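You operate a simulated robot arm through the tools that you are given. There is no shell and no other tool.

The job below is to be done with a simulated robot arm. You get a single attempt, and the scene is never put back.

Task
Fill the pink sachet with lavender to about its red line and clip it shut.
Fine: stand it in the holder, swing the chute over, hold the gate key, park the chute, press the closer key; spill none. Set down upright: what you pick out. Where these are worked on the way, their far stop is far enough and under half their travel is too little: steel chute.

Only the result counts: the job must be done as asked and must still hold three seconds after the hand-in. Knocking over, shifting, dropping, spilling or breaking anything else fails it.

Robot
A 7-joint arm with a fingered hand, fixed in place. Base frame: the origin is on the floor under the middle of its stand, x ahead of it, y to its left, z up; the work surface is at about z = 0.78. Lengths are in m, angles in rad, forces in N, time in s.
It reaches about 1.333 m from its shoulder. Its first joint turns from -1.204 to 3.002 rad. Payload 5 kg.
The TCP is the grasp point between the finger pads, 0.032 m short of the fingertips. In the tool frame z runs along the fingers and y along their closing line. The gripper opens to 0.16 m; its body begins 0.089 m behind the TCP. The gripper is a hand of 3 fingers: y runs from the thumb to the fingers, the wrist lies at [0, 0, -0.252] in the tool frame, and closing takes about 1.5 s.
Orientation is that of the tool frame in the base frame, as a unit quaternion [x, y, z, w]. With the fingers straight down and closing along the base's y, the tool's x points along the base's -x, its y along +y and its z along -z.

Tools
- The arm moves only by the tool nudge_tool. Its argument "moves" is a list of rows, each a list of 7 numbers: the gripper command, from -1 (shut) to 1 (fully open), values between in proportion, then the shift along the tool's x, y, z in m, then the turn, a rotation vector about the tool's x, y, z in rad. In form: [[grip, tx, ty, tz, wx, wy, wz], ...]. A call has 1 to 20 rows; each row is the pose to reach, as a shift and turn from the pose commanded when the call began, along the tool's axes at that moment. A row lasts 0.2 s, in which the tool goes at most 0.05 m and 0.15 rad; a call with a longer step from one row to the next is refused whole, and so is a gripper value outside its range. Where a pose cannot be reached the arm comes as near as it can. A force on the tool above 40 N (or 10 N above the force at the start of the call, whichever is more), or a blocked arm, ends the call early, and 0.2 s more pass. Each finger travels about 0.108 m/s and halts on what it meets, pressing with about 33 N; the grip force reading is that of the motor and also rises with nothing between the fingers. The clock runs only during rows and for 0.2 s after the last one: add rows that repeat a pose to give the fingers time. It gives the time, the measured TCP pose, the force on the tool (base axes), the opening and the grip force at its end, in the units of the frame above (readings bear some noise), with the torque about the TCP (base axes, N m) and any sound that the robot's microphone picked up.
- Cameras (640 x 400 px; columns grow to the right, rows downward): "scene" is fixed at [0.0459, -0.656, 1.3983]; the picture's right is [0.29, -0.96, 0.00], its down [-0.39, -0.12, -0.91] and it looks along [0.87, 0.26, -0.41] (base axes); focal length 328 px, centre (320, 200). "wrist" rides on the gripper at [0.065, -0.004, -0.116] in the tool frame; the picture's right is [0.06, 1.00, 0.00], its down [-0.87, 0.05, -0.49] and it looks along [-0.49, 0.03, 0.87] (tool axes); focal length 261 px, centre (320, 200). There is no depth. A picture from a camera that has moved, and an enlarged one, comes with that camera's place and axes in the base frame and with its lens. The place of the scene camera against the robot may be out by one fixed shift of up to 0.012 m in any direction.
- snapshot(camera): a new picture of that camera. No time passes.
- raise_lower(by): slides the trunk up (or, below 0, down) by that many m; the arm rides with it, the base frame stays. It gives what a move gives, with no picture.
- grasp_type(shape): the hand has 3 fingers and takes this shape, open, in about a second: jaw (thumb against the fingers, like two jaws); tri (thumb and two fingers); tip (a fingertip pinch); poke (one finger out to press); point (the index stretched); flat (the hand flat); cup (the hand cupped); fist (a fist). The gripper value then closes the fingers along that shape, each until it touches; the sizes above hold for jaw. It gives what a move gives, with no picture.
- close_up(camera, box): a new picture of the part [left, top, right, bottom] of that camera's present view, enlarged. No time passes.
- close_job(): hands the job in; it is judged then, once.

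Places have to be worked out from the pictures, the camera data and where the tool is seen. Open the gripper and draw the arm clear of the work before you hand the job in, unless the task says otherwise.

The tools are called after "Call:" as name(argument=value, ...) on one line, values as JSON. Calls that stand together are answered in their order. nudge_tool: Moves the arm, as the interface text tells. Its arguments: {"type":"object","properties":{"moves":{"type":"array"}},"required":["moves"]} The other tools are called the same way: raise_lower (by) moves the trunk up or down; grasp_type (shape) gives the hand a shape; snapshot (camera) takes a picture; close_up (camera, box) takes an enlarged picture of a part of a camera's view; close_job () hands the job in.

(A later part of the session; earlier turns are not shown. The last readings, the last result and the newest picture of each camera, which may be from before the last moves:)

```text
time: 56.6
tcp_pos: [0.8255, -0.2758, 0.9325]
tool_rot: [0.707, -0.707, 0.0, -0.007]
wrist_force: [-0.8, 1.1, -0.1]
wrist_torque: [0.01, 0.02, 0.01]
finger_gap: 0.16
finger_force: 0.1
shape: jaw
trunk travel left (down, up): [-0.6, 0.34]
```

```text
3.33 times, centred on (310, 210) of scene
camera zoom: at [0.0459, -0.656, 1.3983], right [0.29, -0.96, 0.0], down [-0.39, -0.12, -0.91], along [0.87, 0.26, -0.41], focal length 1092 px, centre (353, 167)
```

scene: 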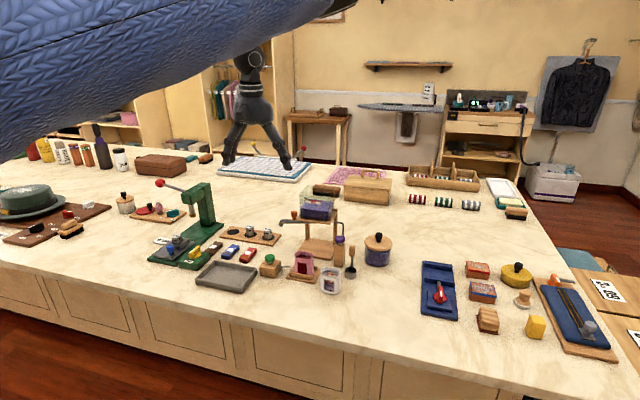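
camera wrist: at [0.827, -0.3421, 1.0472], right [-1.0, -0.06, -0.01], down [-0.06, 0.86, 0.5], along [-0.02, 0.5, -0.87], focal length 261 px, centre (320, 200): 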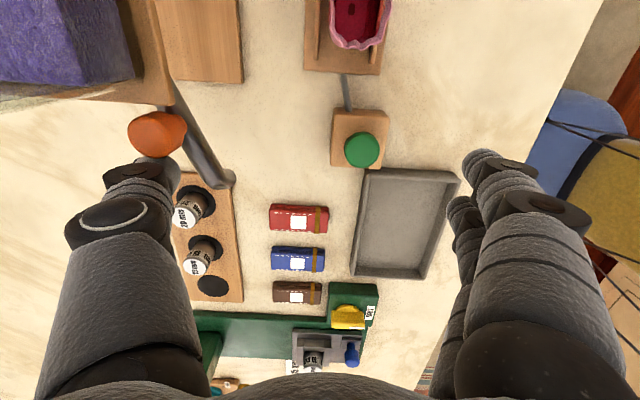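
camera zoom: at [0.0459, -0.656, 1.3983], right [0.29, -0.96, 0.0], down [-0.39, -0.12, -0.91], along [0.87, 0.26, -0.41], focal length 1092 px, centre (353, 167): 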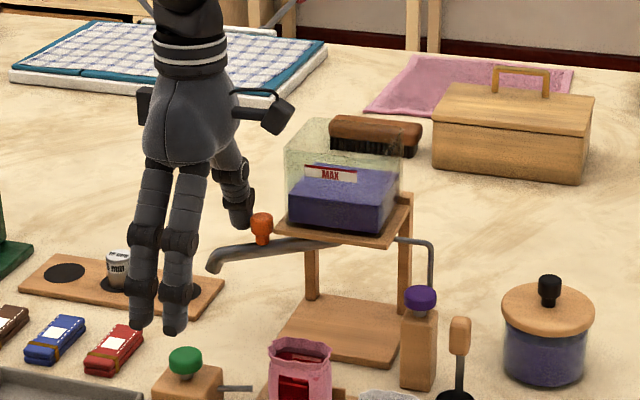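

The chute follows easily (about 1 N); the knob is at ~108° as predicted. I continue the arc to ~135° of thumb angle.

Call:
nudge_tool(moves=[[1, 0.0014, 0.0078, 0, 0, 0, 0], [1, 0.0031, 0.0156, 0, 0, 0, 0], [1, 0.0055, 0.0231, 0, 0, 0, 0], [1, 0.0085, 0.0305, 0, 0, 0, 0], [1, 0.0122, 0.0375, 0, 0, 0, 0], [1, 0.0165, 0.0442, 0, 0, 0, 0], [1, 0.0213, 0.0505, 0, 0, 0, 0], [1, 0.0267, 0.0563, 0, 0, 0, 0]])

Call:
snapshot(camera="wrist")

Call:
close_up(camera="scene", box=[240, 170, 380, 290])

```text
time: 58.4
tcp_pos: [0.7681, -0.3044, 0.9325]
tool_rot: [0.707, -0.707, -0.001, -0.007]
wrist_force: [1.3, 0.8, -0.4]
wrist_torque: [0.0, 0.03, -0.03]
finger_gap: 0.1595
finger_force: 0.0
shape: jaw
trunk travel left (down, up): [-0.6, 0.34]
```

```text
taken
camera wrist: at [0.7696, -0.3691, 1.047], right [-1.0, -0.06, -0.01], down [-0.06, 0.86, 0.5], along [-0.02, 0.5, -0.87], focal length 261 px, centre (320, 200)
```

wrist: 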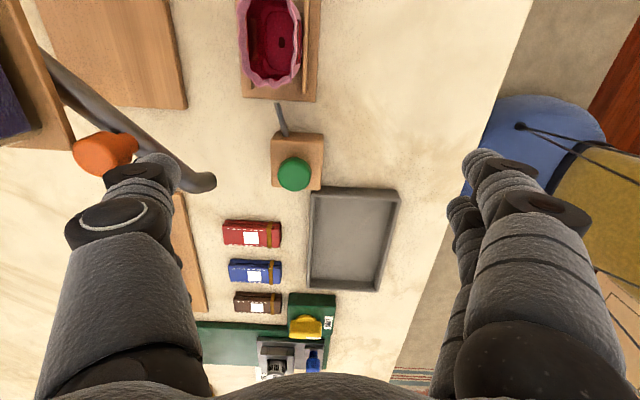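

```text
3.33 times, centred on (310, 230) of scene
camera zoom: at [0.0459, -0.656, 1.3983], right [0.29, -0.96, 0.0], down [-0.39, -0.12, -0.91], along [0.87, 0.26, -0.41], focal length 1092 px, centre (353, 100)
```

zoom: 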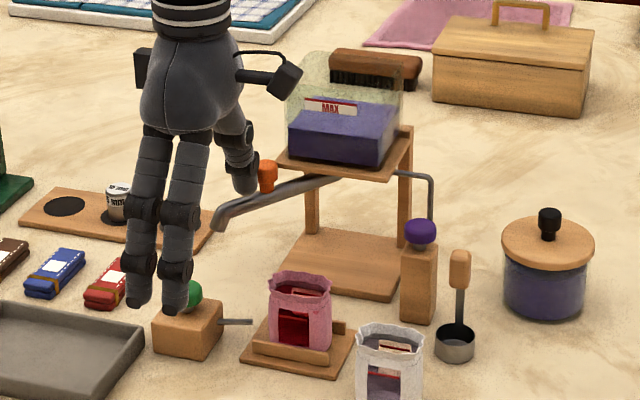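

The thumb has slid round the outside of the knob (knob now ≈(0.881,-0.316), ~130°), so I must go back behind it with a tighter path. I back the thumb out and round to the trailing side.

Call:
nudge_tool(moves=[[1, -0.012, 0, 0, 0, 0, 0], [1, -0.025, 0, 0, 0, 0, 0], [1, -0.034, -0.015, 0, 0, 0, 0], [1, -0.035, -0.035, 0, 0, 0, 0], [1, -0.035, -0.048, 0, 0, 0, 0], [1, -0.035, -0.048, 0, 0, 0, 0]])

Call:
snapshot(camera="wrist")

Call:
close_up(camera="wrist", box=[60, 60, 280, 220])

Call:
close_up(camera="scene", box=[240, 170, 380, 290])

```text
time: 59.8
tcp_pos: [0.8168, -0.2676, 0.9333]
tool_rot: [-0.707, 0.707, 0.0, 0.007]
wrist_force: [0.1, 0.1, 0.0]
wrist_torque: [0.03, -0.06, -0.03]
finger_gap: 0.1601
finger_force: 0.0
shape: jaw
trunk travel left (down, up): [-0.6, 0.34]
```

```text
taken
camera wrist: at [0.8179, -0.3329, 1.0474], right [-1.0, -0.06, -0.01], down [-0.06, 0.86, 0.5], along [-0.02, 0.5, -0.87], focal length 261 px, centre (320, 200)
```

wrist: 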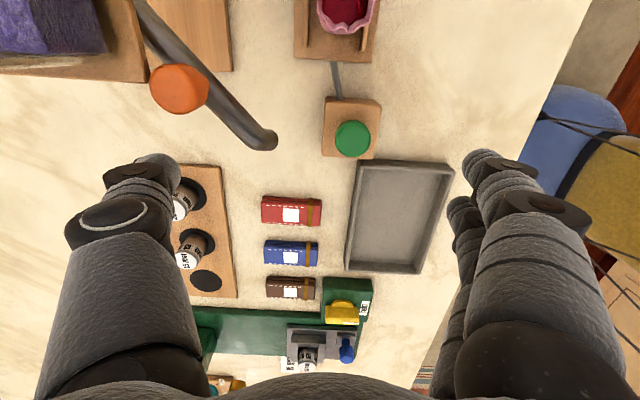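

```text
2.50 times, centred on (170, 140) of wrist
camera zoom: at [0.8179, -0.3329, 1.0474], right [-1.0, -0.06, -0.01], down [-0.06, 0.86, 0.5], along [-0.02, 0.5, -0.87], focal length 652 px, centre (695, 350)
```

zoom: 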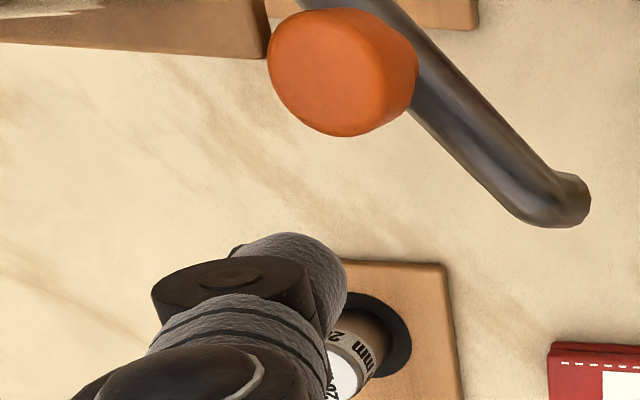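

```text
3.33 times, centred on (310, 230) of scene
camera zoom: at [0.0459, -0.656, 1.3983], right [0.29, -0.96, 0.0], down [-0.39, -0.12, -0.91], along [0.87, 0.26, -0.41], focal length 1092 px, centre (353, 100)
```

zoom: 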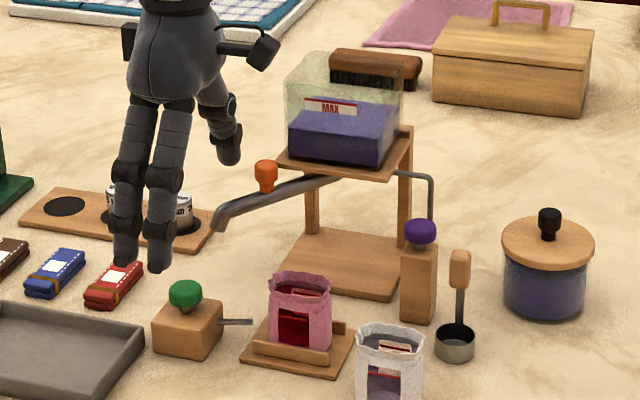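

Now I have a clear relation: thumb tip = TCP+(0.090,-0.0025), knob (0.8825,-0.314) at 129°, platform corner (0.900,-0.314). I come in behind the knob and push along a tighter radius of 0.0835 m to ~141°, then check.

Call:
nudge_tool(moves=[[1, 0.01, 0.004, 0, 0, 0, 0], [1, 0.02, 0.0083, 0, 0, 0, 0], [1, 0.0251, 0.0104, 0, 0, 0, 0], [1, 0.0297, 0.0196, 0, 0, 0, 0], [1, 0.0353, 0.0281, 0, 0, 0, 0], [1, 0.0419, 0.0358, 0, 0, 0, 0], [1, 0.0495, 0.0427, 0, 0, 0, 0]])

Call:
close_up(camera="wrist", box=[60, 60, 280, 220])

Call:
close_up(camera="scene", box=[240, 170, 380, 290])

```text
time: 61.4
tcp_pos: [0.7735, -0.3182, 0.9318]
tool_rot: [-0.707, 0.707, -0.001, 0.007]
wrist_force: [0.4, 0.2, 0.0]
wrist_torque: [0.02, 0.01, 0.01]
finger_gap: 0.1602
finger_force: 0.0
shape: jaw
trunk travel left (down, up): [-0.6, 0.34]
```

```text
2.50 times, centred on (170, 140) of wrist
camera zoom: at [0.7755, -0.3833, 1.0463], right [-1.0, -0.06, -0.01], down [-0.06, 0.86, 0.5], along [-0.02, 0.5, -0.87], focal length 652 px, centre (695, 350)
```

zoom: 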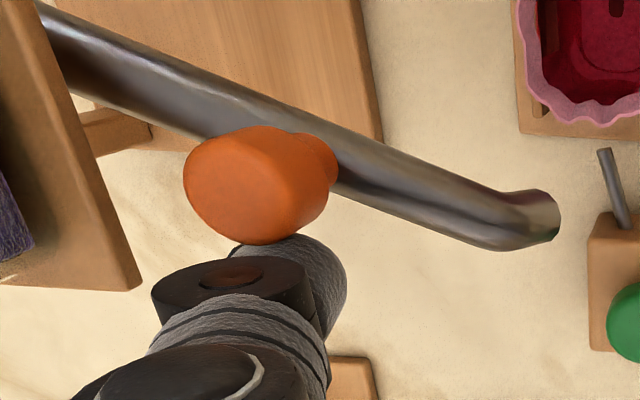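

```text
3.33 times, centred on (310, 230) of scene
camera zoom: at [0.0459, -0.656, 1.3983], right [0.29, -0.96, 0.0], down [-0.39, -0.12, -0.91], along [0.87, 0.26, -0.41], focal length 1092 px, centre (353, 100)
```

zoom: 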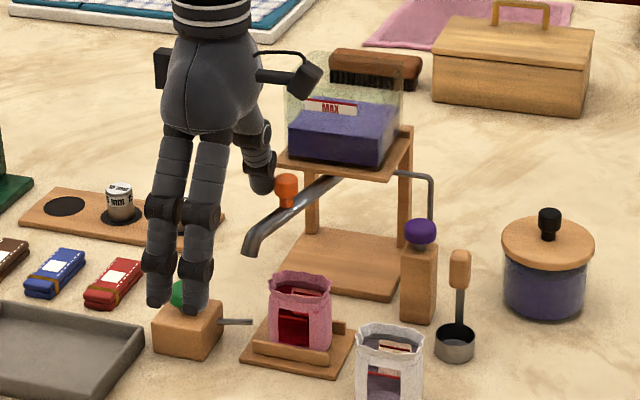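

The chute is now at ~156° and following well. I continue along the arc to where the chute should point straight at the sachet (~180°), watching for the stop.

Call:
nudge_tool(moves=[[1, 0.0083, 0.0059, 0, 0, 0, 0], [1, 0.0172, 0.0108, 0, 0, 0, 0], [1, 0.0239, 0.0136, 0, 0, 0, 0], [1, 0.0268, 0.0145, 0, 0, 0, 0], [1, 0.0295, 0.0154, 0, 0, 0, 0], [1, 0.0295, 0.0154, 0, 0, 0, 0]])

Call:
close_up(camera="wrist", box=[60, 60, 280, 220])

Call:
close_up(camera="scene", box=[240, 170, 380, 290])

Call:
snapshot(camera="wrist")

```text
time: 62.8
tcp_pos: [0.7591, -0.3462, 0.9315]
tool_rot: [0.707, -0.707, 0.0, -0.008]
wrist_force: [0.3, 0.2, 0.7]
wrist_torque: [0.0, 0.02, -0.01]
finger_gap: 0.1598
finger_force: 0.0
shape: jaw
trunk travel left (down, up): [-0.6, 0.34]
```

```text
2.50 times, centred on (170, 140) of wrist
camera zoom: at [0.7607, -0.412, 1.0447], right [-1.0, -0.06, -0.01], down [-0.06, 0.86, 0.5], along [-0.02, 0.5, -0.87], focal length 652 px, centre (695, 350)
```

zoom: 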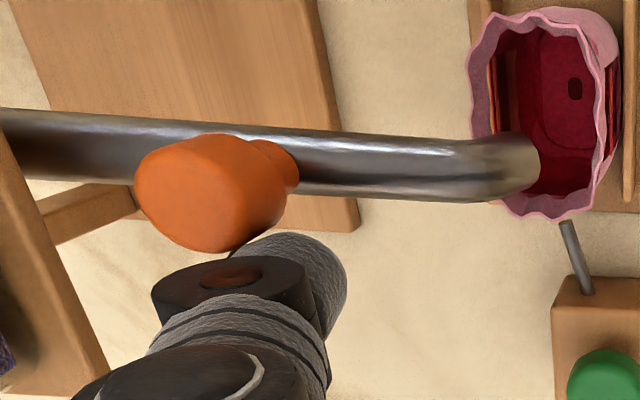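

```text
3.33 times, centred on (310, 230) of scene
camera zoom: at [0.0459, -0.656, 1.3983], right [0.29, -0.96, 0.0], down [-0.39, -0.12, -0.91], along [0.87, 0.26, -0.41], focal length 1092 px, centre (353, 100)
```

zoom: 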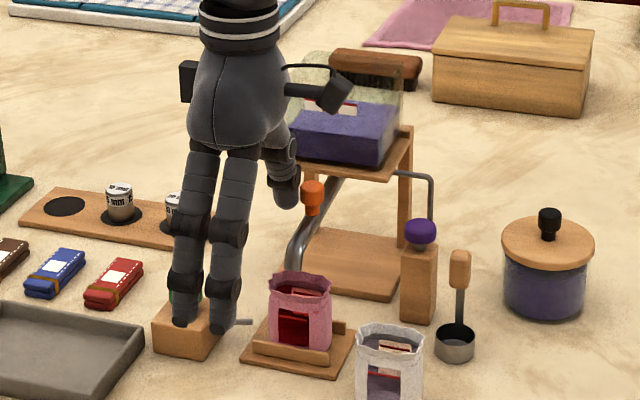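

```text
taken
camera wrist: at [0.7607, -0.412, 1.0447], right [-1.0, -0.06, -0.01], down [-0.06, 0.86, 0.5], along [-0.02, 0.5, -0.87], focal length 261 px, centre (320, 200)
```

wrist: 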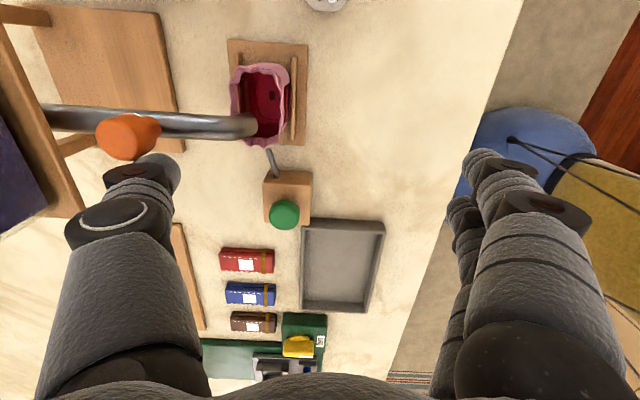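

The spout is nearly over the sachet (spout ≈(0.807,-0.365), sachet centre ≈(0.802,-0.375)). No stop felt yet; I push a few degrees more in small steps.

Call:
nudge_tool(moves=[[1, 0.0028, 0.0007, 0, 0, 0, 0], [1, 0.0056, 0.0014, 0, 0, 0, 0], [1, 0.0085, 0.0019, 0, 0, 0, 0], [1, 0.0085, 0.0019, 0, 0, 0, 0]])

Call:
close_up(camera="wrist", box=[60, 60, 320, 220])

Call:
close_up(camera="scene", box=[260, 190, 360, 290])

```text
time: 63.8
tcp_pos: [0.7565, -0.353, 0.9314]
tool_rot: [0.708, -0.707, 0.0, -0.007]
wrist_force: [-3.5, 12.5, 0.3]
wrist_torque: [0.26, 0.07, 1.24]
finger_gap: 0.1598
finger_force: 0.0
shape: jaw
trunk travel left (down, up): [-0.6, 0.34]
```

```text
2.46 times, centred on (190, 140) of wrist
camera zoom: at [0.7589, -0.4197, 1.0459], right [-1.0, -0.06, -0.01], down [-0.06, 0.86, 0.5], along [-0.02, 0.5, -0.87], focal length 642 px, centre (640, 348)
```

zoom: 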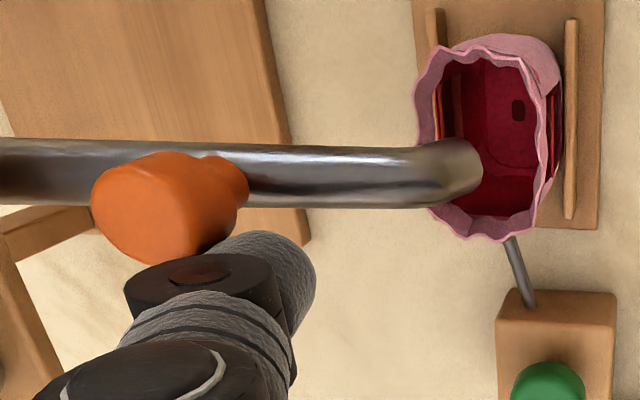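

```text
4.00 times, centred on (310, 240) of scene
camera zoom: at [0.0459, -0.656, 1.3983], right [0.29, -0.96, 0.0], down [-0.39, -0.12, -0.91], along [0.87, 0.26, -0.41], focal length 1310 px, centre (360, 40)
```

zoom: 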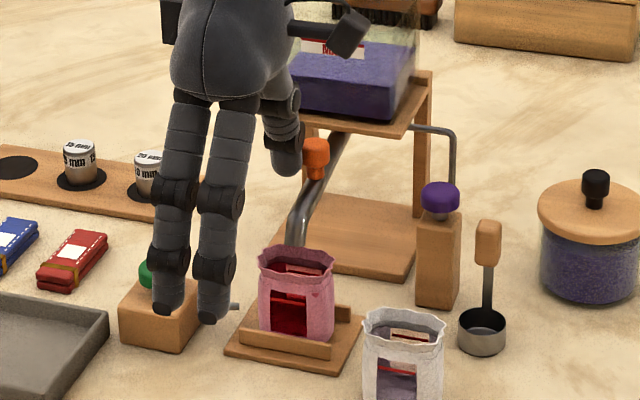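

A 12.5 N reaction shows the far stop; the spout is over the sachet opening (spout ≈(0.805,-0.372) inside the rim). I withdraw the thumb away from the knob and up, then check the chute stays.

Call:
nudge_tool(moves=[[1, -0.012, 0, 0, 0, 0, 0], [1, -0.03, 0, 0, 0, 0, 0], [1, -0.04, 0, -0.03, 0, 0, 0], [1, -0.04, 0, -0.07, 0, 0, 0], [1, -0.04, 0.03, -0.1, 0, 0, 0], [1, -0.04, 0.06, -0.13, 0, 0, 0]])

Call:
snapshot(camera="wrist")

Call:
close_up(camera="scene", box=[260, 190, 380, 290])

```text
time: 65.2
tcp_pos: [0.6942, -0.3158, 1.0644]
tool_rot: [0.708, -0.706, 0.0, -0.007]
wrist_force: [-0.1, 0.2, 0.5]
wrist_torque: [0.01, -0.05, 0.0]
finger_gap: 0.1601
finger_force: 0.1
shape: jaw
trunk travel left (down, up): [-0.6, 0.34]
```

```text
taken
camera wrist: at [0.6966, -0.3817, 1.18], right [-1.0, -0.06, -0.01], down [-0.06, 0.86, 0.5], along [-0.02, 0.5, -0.87], focal length 261 px, centre (320, 200)
```

wrist: 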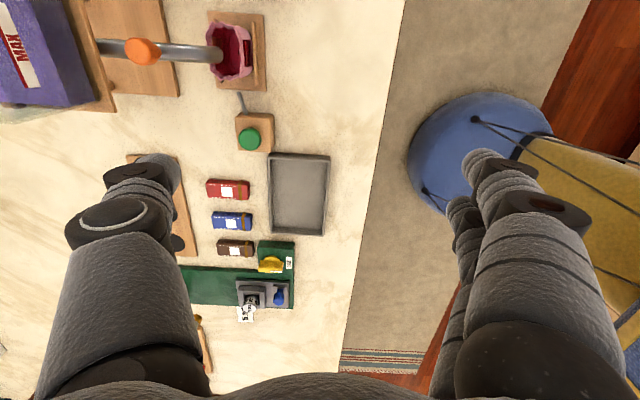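

```text
4.00 times, centred on (320, 240) of scene
camera zoom: at [0.0459, -0.656, 1.3983], right [0.29, -0.96, 0.0], down [-0.39, -0.12, -0.91], along [0.87, 0.26, -0.41], focal length 1310 px, centre (320, 40)
```

zoom: 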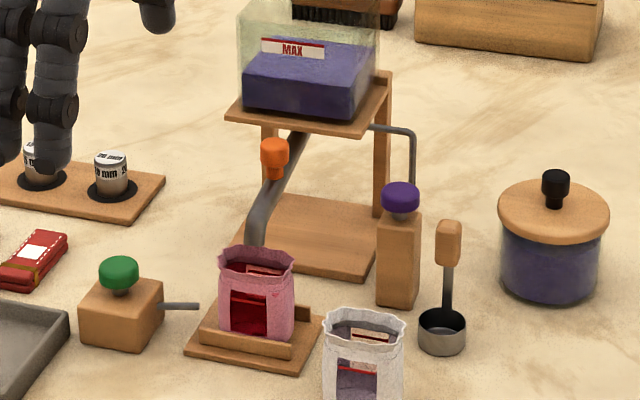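

The chute stays at its stop. I enlarge the spout/sachet from above and measure the purple key.

Call:
close_up(camera="wrist", box=[180, 0, 290, 90])

Call:
close_up(camera="scene", box=[285, 225, 345, 275])

```text
4.44 times, centred on (235, 45) of wrist
camera zoom: at [0.6966, -0.3817, 1.18], right [-1.0, -0.06, -0.01], down [-0.06, 0.86, 0.5], along [-0.02, 0.5, -0.87], focal length 1158 px, centre (698, 889)
```

zoom: 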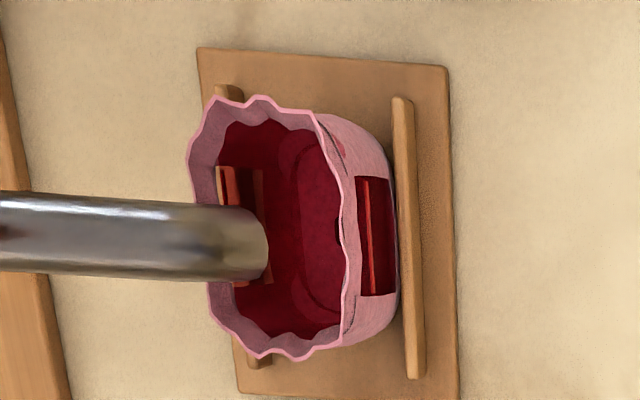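

```text
8.00 times, centred on (315, 250) of scene
camera zoom: at [0.0459, -0.656, 1.3983], right [0.29, -0.96, 0.0], down [-0.39, -0.12, -0.91], along [0.87, 0.26, -0.41], focal length 2621 px, centre (360, -200)
```

zoom: 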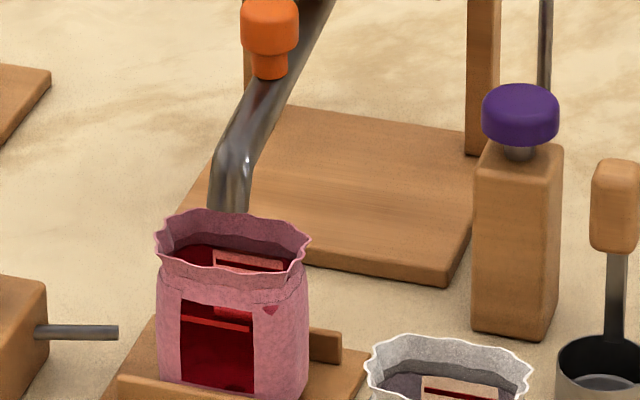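

The spout sits over the sachet's opening and the chute stays put. Next, the gate key: I use the open thumb again, turned 30° so the fingers hang over free table, and move the thumb above the purple key at ≈(0.879,-0.458).

Call:
nudge_tool(moves=[[1, 0.03, -0.017, 0.0, 0, 0, -0.09], [1, 0.065, -0.037, 0.0, 0, 0, -0.19], [1, 0.1, -0.057, 0.0, 0, 0, -0.29], [1, 0.135, -0.077, 0.01, 0, 0, -0.39], [1, 0.165, -0.095, 0.02, 0, 0, -0.48], [1, 0.185, -0.1056, 0.035, 0, 0, -0.524], [1, 0.185, -0.1056, 0.035, 0, 0, -0.524]])

Call:
snapshot(camera="wrist")

Call:
close_up(camera="scene", box=[260, 160, 400, 290])

```text
time: 66.8
tcp_pos: [0.8008, -0.5033, 1.0267]
tool_rot: [0.867, -0.499, 0.002, -0.007]
wrist_force: [-0.2, 0.0, -0.8]
wrist_torque: [0.0, -0.01, 0.02]
finger_gap: 0.1599
finger_force: 0.1
shape: jaw
trunk travel left (down, up): [-0.6, 0.34]
```

```text
taken
camera wrist: at [0.8344, -0.5583, 1.141], right [-0.83, -0.55, -0.01], down [-0.49, 0.72, 0.49], along [-0.26, 0.42, -0.87], focal length 261 px, centre (320, 200)
```

wrist: 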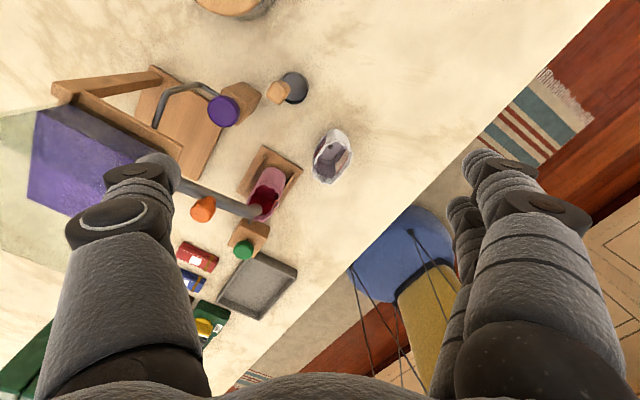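

```text
3.08 times, centred on (330, 225) of scene
camera zoom: at [0.0459, -0.656, 1.3983], right [0.29, -0.96, 0.0], down [-0.39, -0.12, -0.91], along [0.87, 0.26, -0.41], focal length 1008 px, centre (289, 123)
```

zoom: 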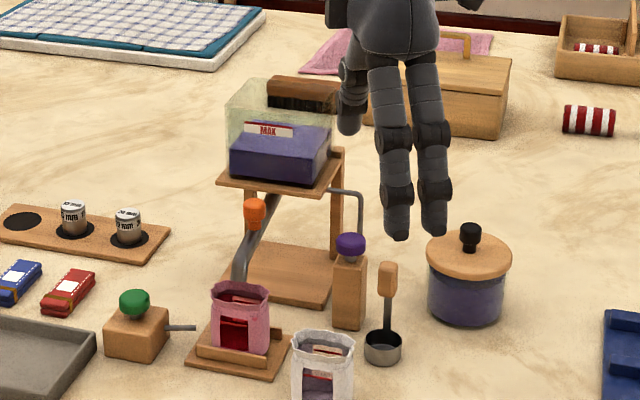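

By this view the thumb tip is at about (0.881,-0.459) and the key at (0.88–0.888,-0.46…-0.465). I lower to about 2.5 cm above the key and compare them again.

Call:
nudge_tool(moves=[[1, 0, 0, 0.025, 0, 0, 0], [1, 0, 0, 0.05, 0, 0, 0], [1, 0, 0, 0.075, 0, 0, 0], [1, 0, 0, 0.085, 0, 0, 0], [1, 0, 0, 0.085, 0, 0, 0]])

Call:
close_up(camera="wrist", box=[80, 60, 340, 240])

Call:
close_up(camera="scene", box=[290, 190, 390, 280])

```text
time: 68.0
tcp_pos: [0.8029, -0.5011, 0.94]
tool_rot: [0.866, -0.5, 0.001, -0.008]
wrist_force: [0.4, 0.0, -0.8]
wrist_torque: [-0.02, 0.02, -0.02]
finger_gap: 0.1597
finger_force: 0.0
shape: jaw
trunk travel left (down, up): [-0.6, 0.34]
```

```text
2.22 times, centred on (210, 150) of wrist
camera zoom: at [0.8368, -0.5556, 1.0548], right [-0.83, -0.55, -0.01], down [-0.49, 0.72, 0.49], along [-0.26, 0.42, -0.87], focal length 579 px, centre (564, 311)
```

zoom: 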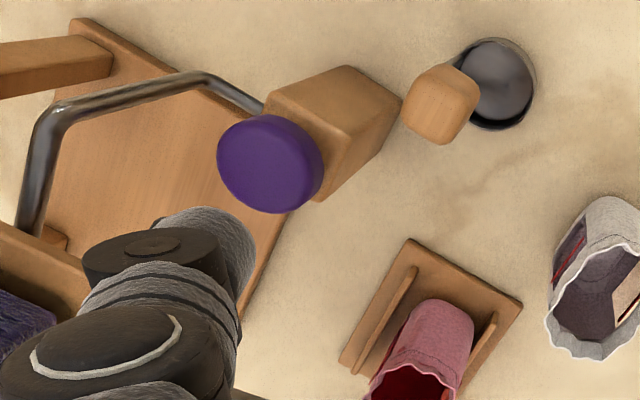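

```text
4.44 times, centred on (340, 235) of scene
camera zoom: at [0.0459, -0.656, 1.3983], right [0.29, -0.96, 0.0], down [-0.39, -0.12, -0.91], along [0.87, 0.26, -0.41], focal length 1456 px, centre (231, 44)
```

zoom: 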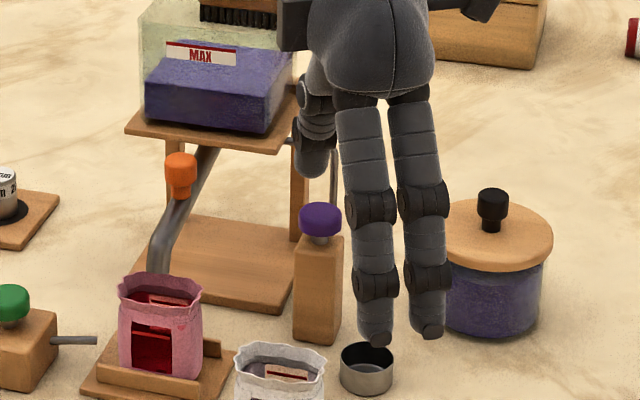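

Relative to the key the thumb is about 2 mm short in x and 7 mm too far toward +y (averaging both cameras). I correct that and lower another 1 cm.

Call:
nudge_tool(moves=[[1, 0.0071, 0.0018, 0.0, 0, 0, 0], [1, 0.0071, 0.0018, 0.006, 0, 0, 0], [1, 0.0071, 0.0018, 0.011, 0, 0, 0], [1, 0.0071, 0.0018, 0.011, 0, 0, 0]])

Call:
close_up(camera="wrist", box=[80, 60, 340, 240])

Call:
close_up(camera="scene", box=[300, 200, 380, 260])

```text
time: 69.0
tcp_pos: [0.8043, -0.506, 0.9296]
tool_rot: [0.866, -0.5, 0.002, -0.007]
wrist_force: [0.1, -0.7, -0.4]
wrist_torque: [-0.02, 0.01, -0.01]
finger_gap: 0.16
finger_force: 0.1
shape: jaw
trunk travel left (down, up): [-0.6, 0.34]
```

```text
2.22 times, centred on (210, 150) of wrist
camera zoom: at [0.8386, -0.5617, 1.0455], right [-0.83, -0.55, -0.01], down [-0.49, 0.72, 0.49], along [-0.26, 0.42, -0.87], focal length 579 px, centre (564, 311)
```

zoom: 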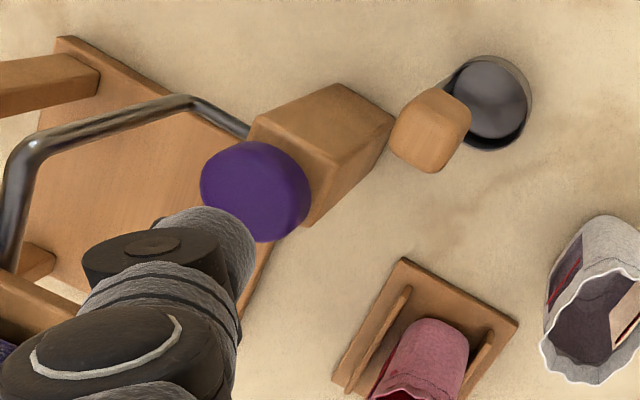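

```text
6.67 times, centred on (340, 230) of scene
camera zoom: at [0.0459, -0.656, 1.3983], right [0.29, -0.96, 0.0], down [-0.39, -0.12, -0.91], along [0.87, 0.26, -0.41], focal length 2184 px, centre (187, 0)
```

zoom: 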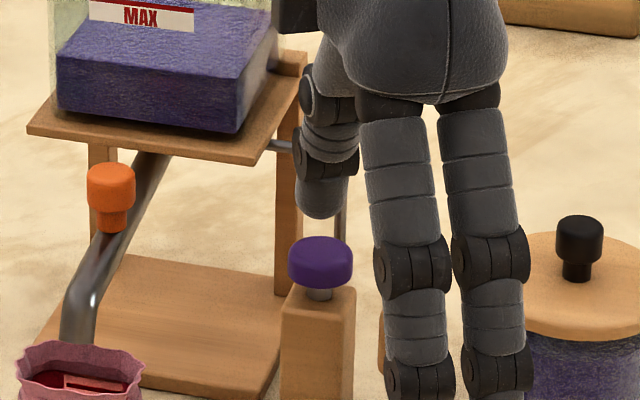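

The thumb is over the cap (within ~3 mm in both views). I lower a further 1 cm in small steps to find first contact.

Call:
nudge_tool(moves=[[1, 0.0017, 0.001, 0.004, 0, 0, 0], [1, 0.0017, 0.001, 0.008, 0, 0, 0], [1, 0.0017, 0.001, 0.01, 0, 0, 0]])

Call:
close_up(camera="scene", box=[300, 200, 380, 260])

Call:
close_up(camera="wrist", box=[80, 60, 340, 240])

```text
time: 69.8
tcp_pos: [0.8063, -0.5093, 0.9181]
tool_rot: [0.866, -0.5, 0.002, -0.008]
wrist_force: [-0.3, -0.1, 0.4]
wrist_torque: [0.05, 0.01, -0.02]
finger_gap: 0.1603
finger_force: 0.0
shape: jaw
trunk travel left (down, up): [-0.6, 0.34]
```

```text
6.67 times, centred on (340, 230) of scene
camera zoom: at [0.0459, -0.656, 1.3983], right [0.29, -0.96, 0.0], down [-0.39, -0.12, -0.91], along [0.87, 0.26, -0.41], focal length 2184 px, centre (187, 0)
```

zoom: 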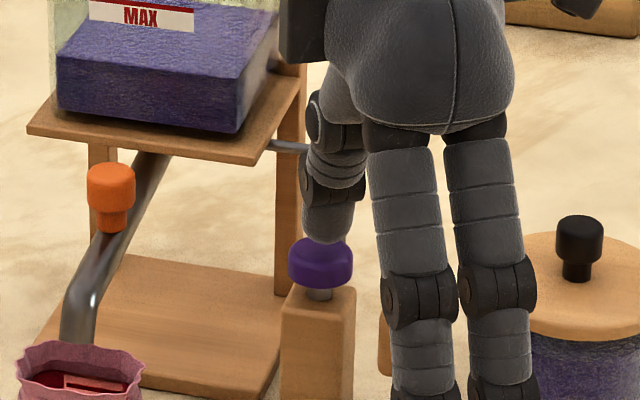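

```text
2.22 times, centred on (210, 150) of wrist
camera zoom: at [0.8385, -0.5648, 1.0334], right [-0.83, -0.55, -0.01], down [-0.49, 0.72, 0.49], along [-0.26, 0.42, -0.87], focal length 579 px, centre (564, 311)
```

zoom: 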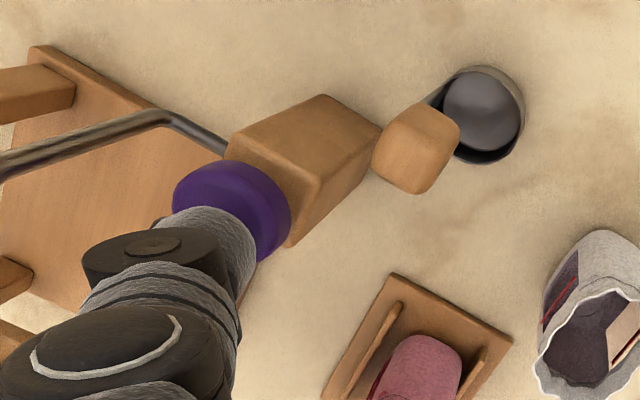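

The thumb is just at the cap top. I press 6 mm and read the force, then look for flow.

Call:
nudge_tool(moves=[[1, 0, 0, 0.003, 0, 0, 0], [1, 0, 0, 0.006, 0, 0, 0]])

Call:
close_up(camera="scene", box=[280, 205, 360, 285])

```text
time: 70.4
tcp_pos: [0.806, -0.5092, 0.9143]
tool_rot: [0.866, -0.5, 0.002, -0.008]
wrist_force: [-0.7, 0.5, -0.6]
wrist_torque: [-0.01, 0.0, -0.01]
finger_gap: 0.16
finger_force: 0.1
shape: jaw
trunk travel left (down, up): [-0.6, 0.34]
```

```text
5.00 times, centred on (320, 245) of scene
camera zoom: at [0.0459, -0.656, 1.3983], right [0.29, -0.96, 0.0], down [-0.39, -0.12, -0.91], along [0.87, 0.26, -0.41], focal length 1638 px, centre (320, -25)
```

zoom: 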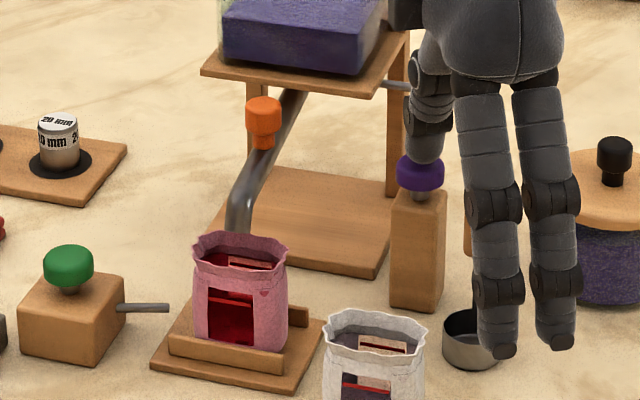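

No contact force yet. I lower 3 mm more per step to find the key.

Call:
nudge_tool(moves=[[1, 0, 0, 0.003, 0, 0, 0], [1, 0, 0, 0.004, 0, 0, 0]])

Call:
close_up(camera="scene", box=[280, 205, 360, 285])

```text
time: 71.0
tcp_pos: [0.8037, -0.511, 0.9095]
tool_rot: [0.866, -0.499, 0.003, -0.007]
wrist_force: [0.2, -0.5, 0.5]
wrist_torque: [0.02, -0.01, 0.0]
finger_gap: 0.16
finger_force: 0.1
shape: jaw
trunk travel left (down, up): [-0.6, 0.34]
```

```text
5.00 times, centred on (320, 245) of scene
camera zoom: at [0.0459, -0.656, 1.3983], right [0.29, -0.96, 0.0], down [-0.39, -0.12, -0.91], along [0.87, 0.26, -0.41], focal length 1638 px, centre (320, -25)
```

zoom: 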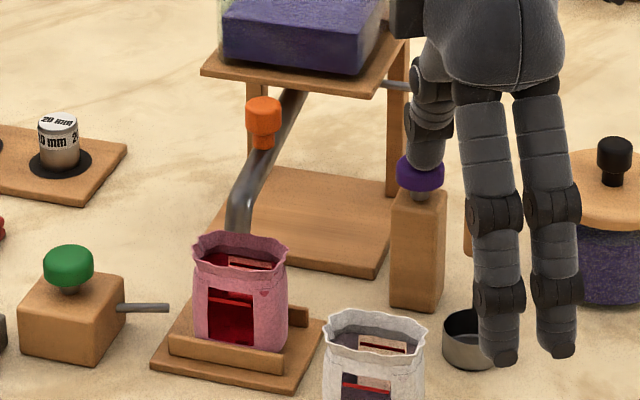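

Still almost no force; the tip looks right at the cap surface. I continue down in 2 mm steps.

Call:
nudge_tool(moves=[[1, 0, 0, 0.002, 0, 0, 0], [1, 0, 0, 0.004, 0, 0, 0]])

Call:
close_up(camera="scene", box=[300, 205, 360, 255])

Call:
close_up(camera="wrist", box=[80, 60, 340, 240])

```text
time: 71.6
tcp_pos: [0.8035, -0.5094, 0.906]
tool_rot: [0.866, -0.5, 0.001, -0.007]
wrist_force: [-0.4, -0.9, 1.9]
wrist_torque: [0.04, -0.15, -0.07]
finger_gap: 0.1597
finger_force: 0.1
shape: jaw
trunk travel left (down, up): [-0.6, 0.34]
```

```text
8.00 times, centred on (330, 230) of scene
camera zoom: at [0.0459, -0.656, 1.3983], right [0.29, -0.96, 0.0], down [-0.39, -0.12, -0.91], along [0.87, 0.26, -0.41], focal length 2621 px, centre (240, -40)
```

zoom: 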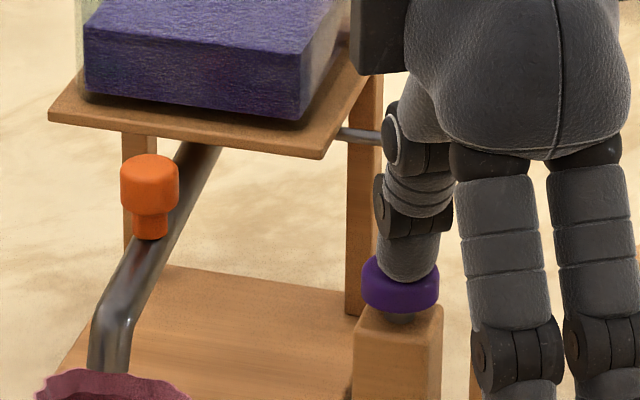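

```text
2.22 times, centred on (210, 150) of wrist
camera zoom: at [0.838, -0.5649, 1.0202], right [-0.83, -0.55, -0.01], down [-0.49, 0.72, 0.49], along [-0.26, 0.42, -0.87], focal length 579 px, centre (564, 311)
```

zoom: 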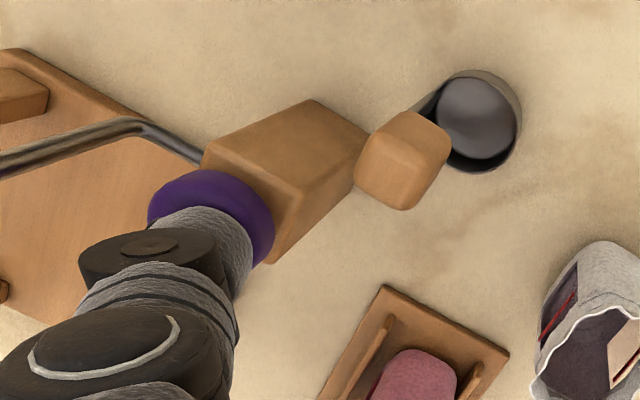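

Contact now (about 2 N, thumb centred on the cap). I press 8 mm further and look for flow at once.

Call:
nudge_tool(moves=[[1, 0, 0, 0.004, 0, 0, 0], [1, 0, 0, 0.008, 0, 0, 0]])

Call:
close_up(camera="scene", box=[285, 205, 365, 285])

```text
time: 72.2
tcp_pos: [0.8042, -0.51, 0.8981]
tool_rot: [0.866, -0.5, 0.002, -0.008]
wrist_force: [-0.4, -1.3, 6.9]
wrist_torque: [0.26, -0.5, -0.07]
finger_gap: 0.16
finger_force: 0.1
shape: jaw
trunk travel left (down, up): [-0.6, 0.34]
heard: click
```

```text
5.00 times, centred on (325, 245) of scene
camera zoom: at [0.0459, -0.656, 1.3983], right [0.29, -0.96, 0.0], down [-0.39, -0.12, -0.91], along [0.87, 0.26, -0.41], focal length 1638 px, centre (295, -25)
```

zoom: 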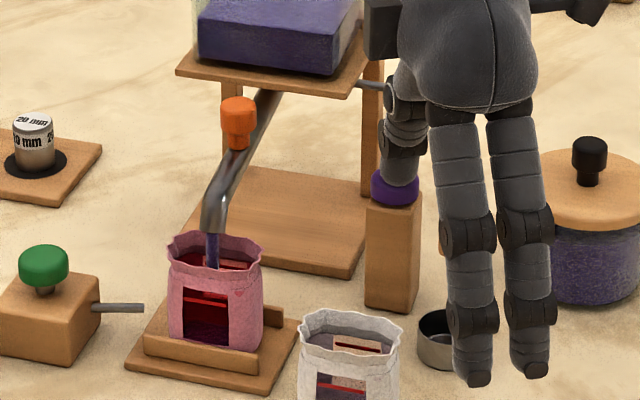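

A click and a lavender stream into the sachet. I enlarge the sachet window to judge the level.

Call:
close_up(camera="scene", box=[298, 243, 330, 275])

```text
12.50 times, centred on (314, 259) of scene
camera zoom: at [0.0459, -0.656, 1.3983], right [0.29, -0.96, 0.0], down [-0.39, -0.12, -0.91], along [0.87, 0.26, -0.41], focal length 4095 px, centre (395, -538)
```

zoom: 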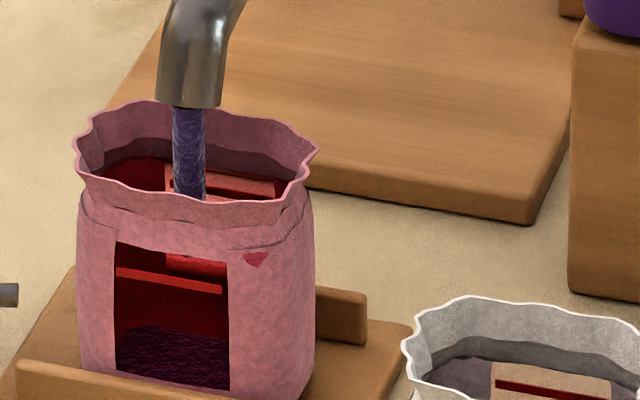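

The level is visible: lavender covers the bottom, roughly 30% of the way to the red line. I release the key now to learn the rate before topping up.

Call:
nudge_tool(moves=[[1, 0, 0, -0.012, 0, 0, 0]])

Call:
close_up(camera="scene", box=[298, 243, 330, 275])

```text
time: 72.6
tcp_pos: [0.8042, -0.5083, 0.9091]
tool_rot: [0.867, -0.499, 0.002, -0.008]
wrist_force: [-0.3, 0.2, 0.9]
wrist_torque: [0.03, -0.04, -0.02]
finger_gap: 0.16
finger_force: 0.1
shape: jaw
trunk travel left (down, up): [-0.6, 0.34]
```

```text
12.50 times, centred on (314, 259) of scene
camera zoom: at [0.0459, -0.656, 1.3983], right [0.29, -0.96, 0.0], down [-0.39, -0.12, -0.91], along [0.87, 0.26, -0.41], focal length 4095 px, centre (395, -538)
```

zoom: 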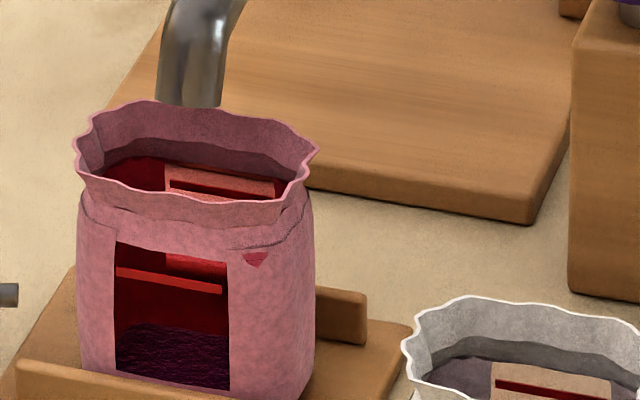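

The stream stopped cleanly; the level is still low (about z 0.80 against the red line at ~0.836). I press again for about one second and release within the same call.

Call:
nudge_tool(moves=[[1, 0, 0, 0.012, 0, 0, 0], [1, 0, 0, 0.012, 0, 0, 0], [1, 0, 0, 0.012, 0, 0, 0], [1, 0, 0, 0.012, 0, 0, 0], [1, 0, 0, 0.012, 0, 0, 0], [1, 0, 0, 0.0, 0, 0, 0]])

Call:
close_up(camera="scene", box=[298, 243, 330, 275])

```text
time: 74.0
tcp_pos: [0.8052, -0.5102, 0.9096]
tool_rot: [0.866, -0.5, 0.002, -0.007]
wrist_force: [-0.4, 0.3, 0.8]
wrist_torque: [0.02, -0.06, 0.01]
finger_gap: 0.16
finger_force: 0.0
shape: jaw
trunk travel left (down, up): [-0.6, 0.34]
heard: click
```

```text
12.50 times, centred on (314, 259) of scene
camera zoom: at [0.0459, -0.656, 1.3983], right [0.29, -0.96, 0.0], down [-0.39, -0.12, -0.91], along [0.87, 0.26, -0.41], focal length 4095 px, centre (395, -538)
```

zoom: 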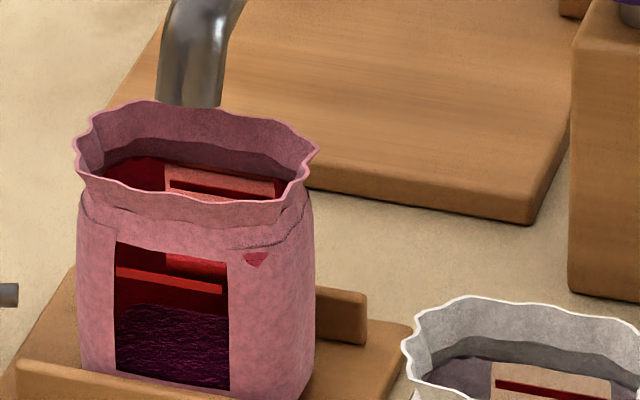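

The level rose about a fifth of the remaining window height in ~1 s. I press for about two seconds more.

Call:
nudge_tool(moves=[[1, 0, 0, 0.012, 0, 0, 0], [1, 0, 0, 0.012, 0, 0, 0], [1, 0, 0, 0.012, 0, 0, 0], [1, 0, 0, 0.012, 0, 0, 0], [1, 0, 0, 0.012, 0, 0, 0], [1, 0, 0, 0.012, 0, 0, 0], [1, 0, 0, 0.012, 0, 0, 0], [1, 0, 0, 0.012, 0, 0, 0], [1, 0, 0, 0.012, 0, 0, 0], [1, 0, 0, 0.0, 0, 0, 0]])

Call:
close_up(camera="scene", box=[298, 243, 330, 275])

```text
time: 76.2
tcp_pos: [0.8051, -0.5085, 0.9106]
tool_rot: [0.866, -0.501, 0.002, -0.006]
wrist_force: [-0.3, 0.6, -0.8]
wrist_torque: [-0.01, -0.03, 0.0]
finger_gap: 0.1599
finger_force: 0.1
shape: jaw
trunk travel left (down, up): [-0.6, 0.34]
heard: click
```

```text
12.50 times, centred on (314, 259) of scene
camera zoom: at [0.0459, -0.656, 1.3983], right [0.29, -0.96, 0.0], down [-0.39, -0.12, -0.91], along [0.87, 0.26, -0.41], focal length 4095 px, centre (395, -538)
```

zoom: 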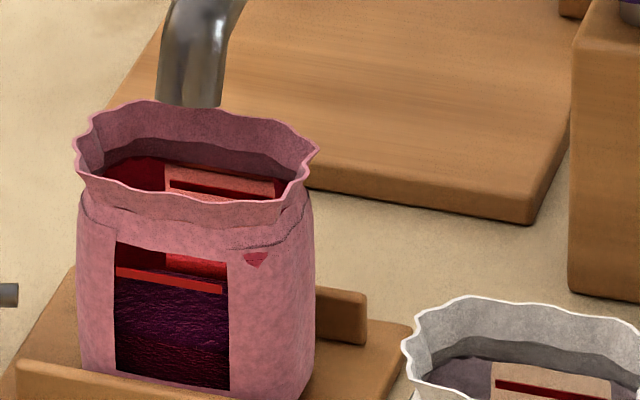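

Now the front edge of the surface shows at about z 0.818 (row ~343), with the red line at ~0.836; rate ≈0.0057 m/s. I press for another two seconds.

Call:
nudge_tool(moves=[[1, 0, 0, 0.012, 0, 0, 0], [1, 0, 0, 0.012, 0, 0, 0], [1, 0, 0, 0.012, 0, 0, 0], [1, 0, 0, 0.012, 0, 0, 0], [1, 0, 0, 0.012, 0, 0, 0], [1, 0, 0, 0.012, 0, 0, 0], [1, 0, 0, 0.012, 0, 0, 0], [1, 0, 0, 0.012, 0, 0, 0], [1, 0, 0, 0.012, 0, 0, 0], [1, 0, 0, 0.0, 0, 0, 0]])

Call:
close_up(camera="scene", box=[298, 243, 330, 275])

```text
time: 78.4
tcp_pos: [0.8045, -0.5072, 0.9097]
tool_rot: [0.866, -0.5, 0.003, -0.007]
wrist_force: [1.0, 0.0, -0.8]
wrist_torque: [0.03, -0.06, 0.02]
finger_gap: 0.1599
finger_force: 0.1
shape: jaw
trunk travel left (down, up): [-0.6, 0.34]
heard: click
```

```text
12.50 times, centred on (314, 259) of scene
camera zoom: at [0.0459, -0.656, 1.3983], right [0.29, -0.96, 0.0], down [-0.39, -0.12, -0.91], along [0.87, 0.26, -0.41], focal length 4095 px, centre (395, -538)
```

zoom: 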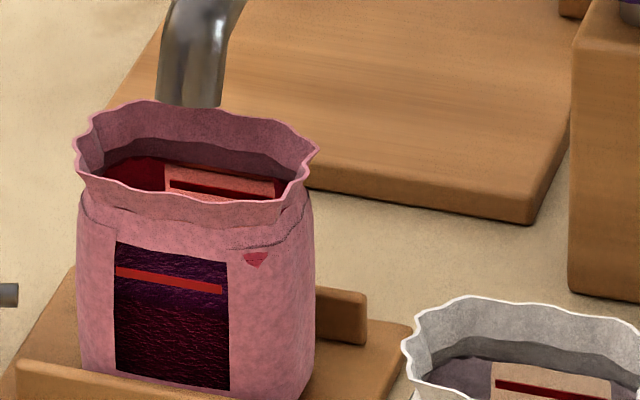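

The level is close to the line now; I enlarge more to see the front edge of the surface.

Call:
close_up(camera="scene", box=[301, 254, 313, 270])

```text
16.00 times, centred on (307, 262) of scene
camera zoom: at [0.0459, -0.656, 1.3983], right [0.29, -0.96, 0.0], down [-0.39, -0.12, -0.91], along [0.87, 0.26, -0.41], focal length 5241 px, centre (528, -792)
```

zoom: 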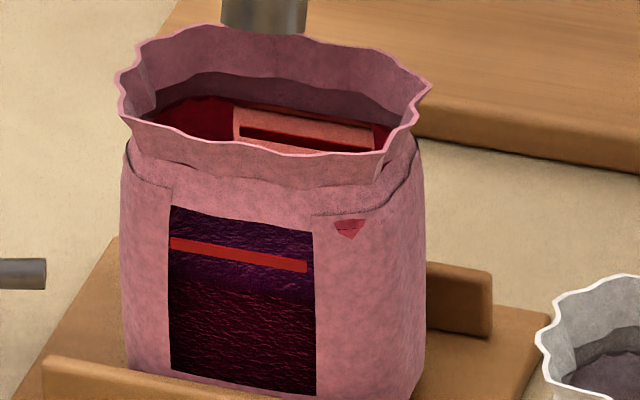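

The surface front edge is at z≈0.829, the line at ≈0.836, so about 1.1–1.2 s of flow remains. I press for a bit over a second.

Call:
nudge_tool(moves=[[1, 0, 0, 0.012, 0, 0, 0], [1, 0, 0, 0.012, 0, 0, 0], [1, 0, 0, 0.012, 0, 0, 0], [1, 0, 0, 0.012, 0, 0, 0], [1, 0, 0, 0.012, 0, 0, 0], [1, 0, 0, 0.0, 0, 0, 0]])

Call:
close_up(camera="scene", box=[301, 254, 313, 270])

```text
time: 79.8
tcp_pos: [0.8055, -0.5094, 0.9091]
tool_rot: [0.866, -0.5, 0.003, -0.007]
wrist_force: [0.5, 0.4, 0.4]
wrist_torque: [0.0, 0.0, 0.03]
finger_gap: 0.1599
finger_force: 0.1
shape: jaw
trunk travel left (down, up): [-0.6, 0.34]
heard: click
```

```text
16.00 times, centred on (307, 262) of scene
camera zoom: at [0.0459, -0.656, 1.3983], right [0.29, -0.96, 0.0], down [-0.39, -0.12, -0.91], along [0.87, 0.26, -0.41], focal length 5241 px, centre (528, -792)
```

zoom: 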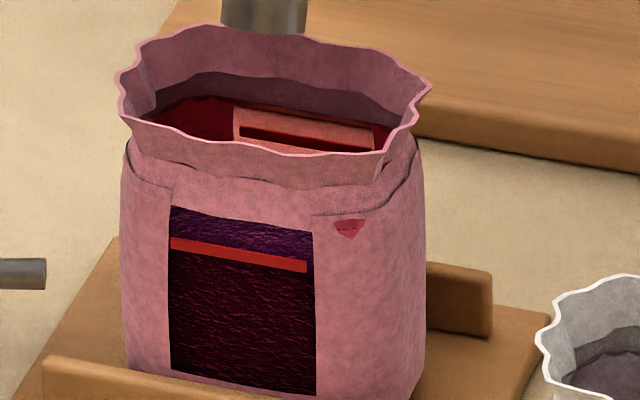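

The dark/bright boundary now coincides with the red line, so the fill is right. I lift the thumb straight off the key and swing over to the −y side of the knob to park the chute.

Call:
nudge_tool(moves=[[1, 0, 0, -0.03, 0, 0, 0], [1, 0, 0, -0.07, 0, 0, 0], [1, 0, 0, -0.11, 0, 0, 0], [1, -0.03, -0.002, -0.115, 0, 0, 0.12], [1, -0.065, -0.004, -0.115, 0, 0, 0.26], [1, -0.095, -0.006, -0.115, 0, 0, 0.4], [1, -0.1157, -0.0085, -0.115, 0, 0, 0.524], [1, -0.1157, -0.0085, -0.115, 0, 0, 0.524]])

Call:
snapshot(camera="wrist")

Call:
close_up(camera="scene", box=[260, 190, 380, 290])

```text
time: 81.6
tcp_pos: [0.7517, -0.4085, 1.0256]
tool_rot: [-0.707, 0.707, 0.0, 0.007]
wrist_force: [-0.2, 0.2, 0.5]
wrist_torque: [0.01, 0.02, 0.01]
finger_gap: 0.1598
finger_force: 0.2
shape: jaw
trunk travel left (down, up): [-0.6, 0.34]
```

```text
taken
camera wrist: at [0.7537, -0.4744, 1.14], right [-1.0, -0.06, -0.01], down [-0.06, 0.86, 0.5], along [-0.02, 0.5, -0.87], focal length 261 px, centre (320, 200)
```

wrist: 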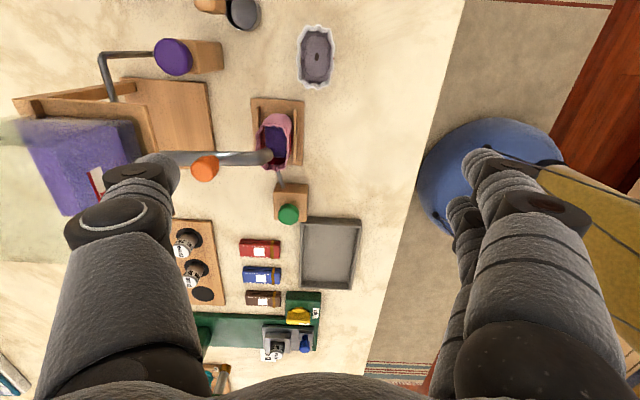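

```text
4.00 times, centred on (320, 240) of scene
camera zoom: at [0.0459, -0.656, 1.3983], right [0.29, -0.96, 0.0], down [-0.39, -0.12, -0.91], along [0.87, 0.26, -0.41], focal length 1310 px, centre (320, 40)
```

zoom: 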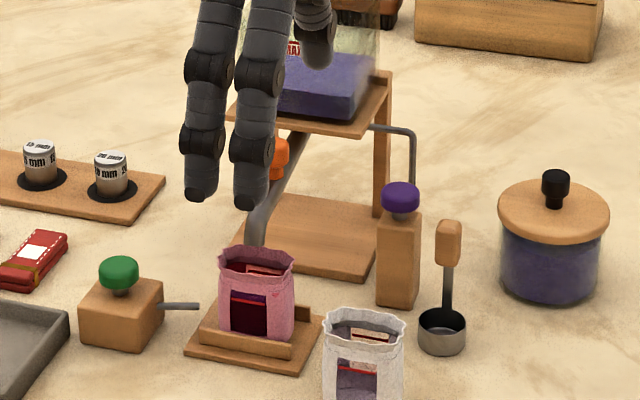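

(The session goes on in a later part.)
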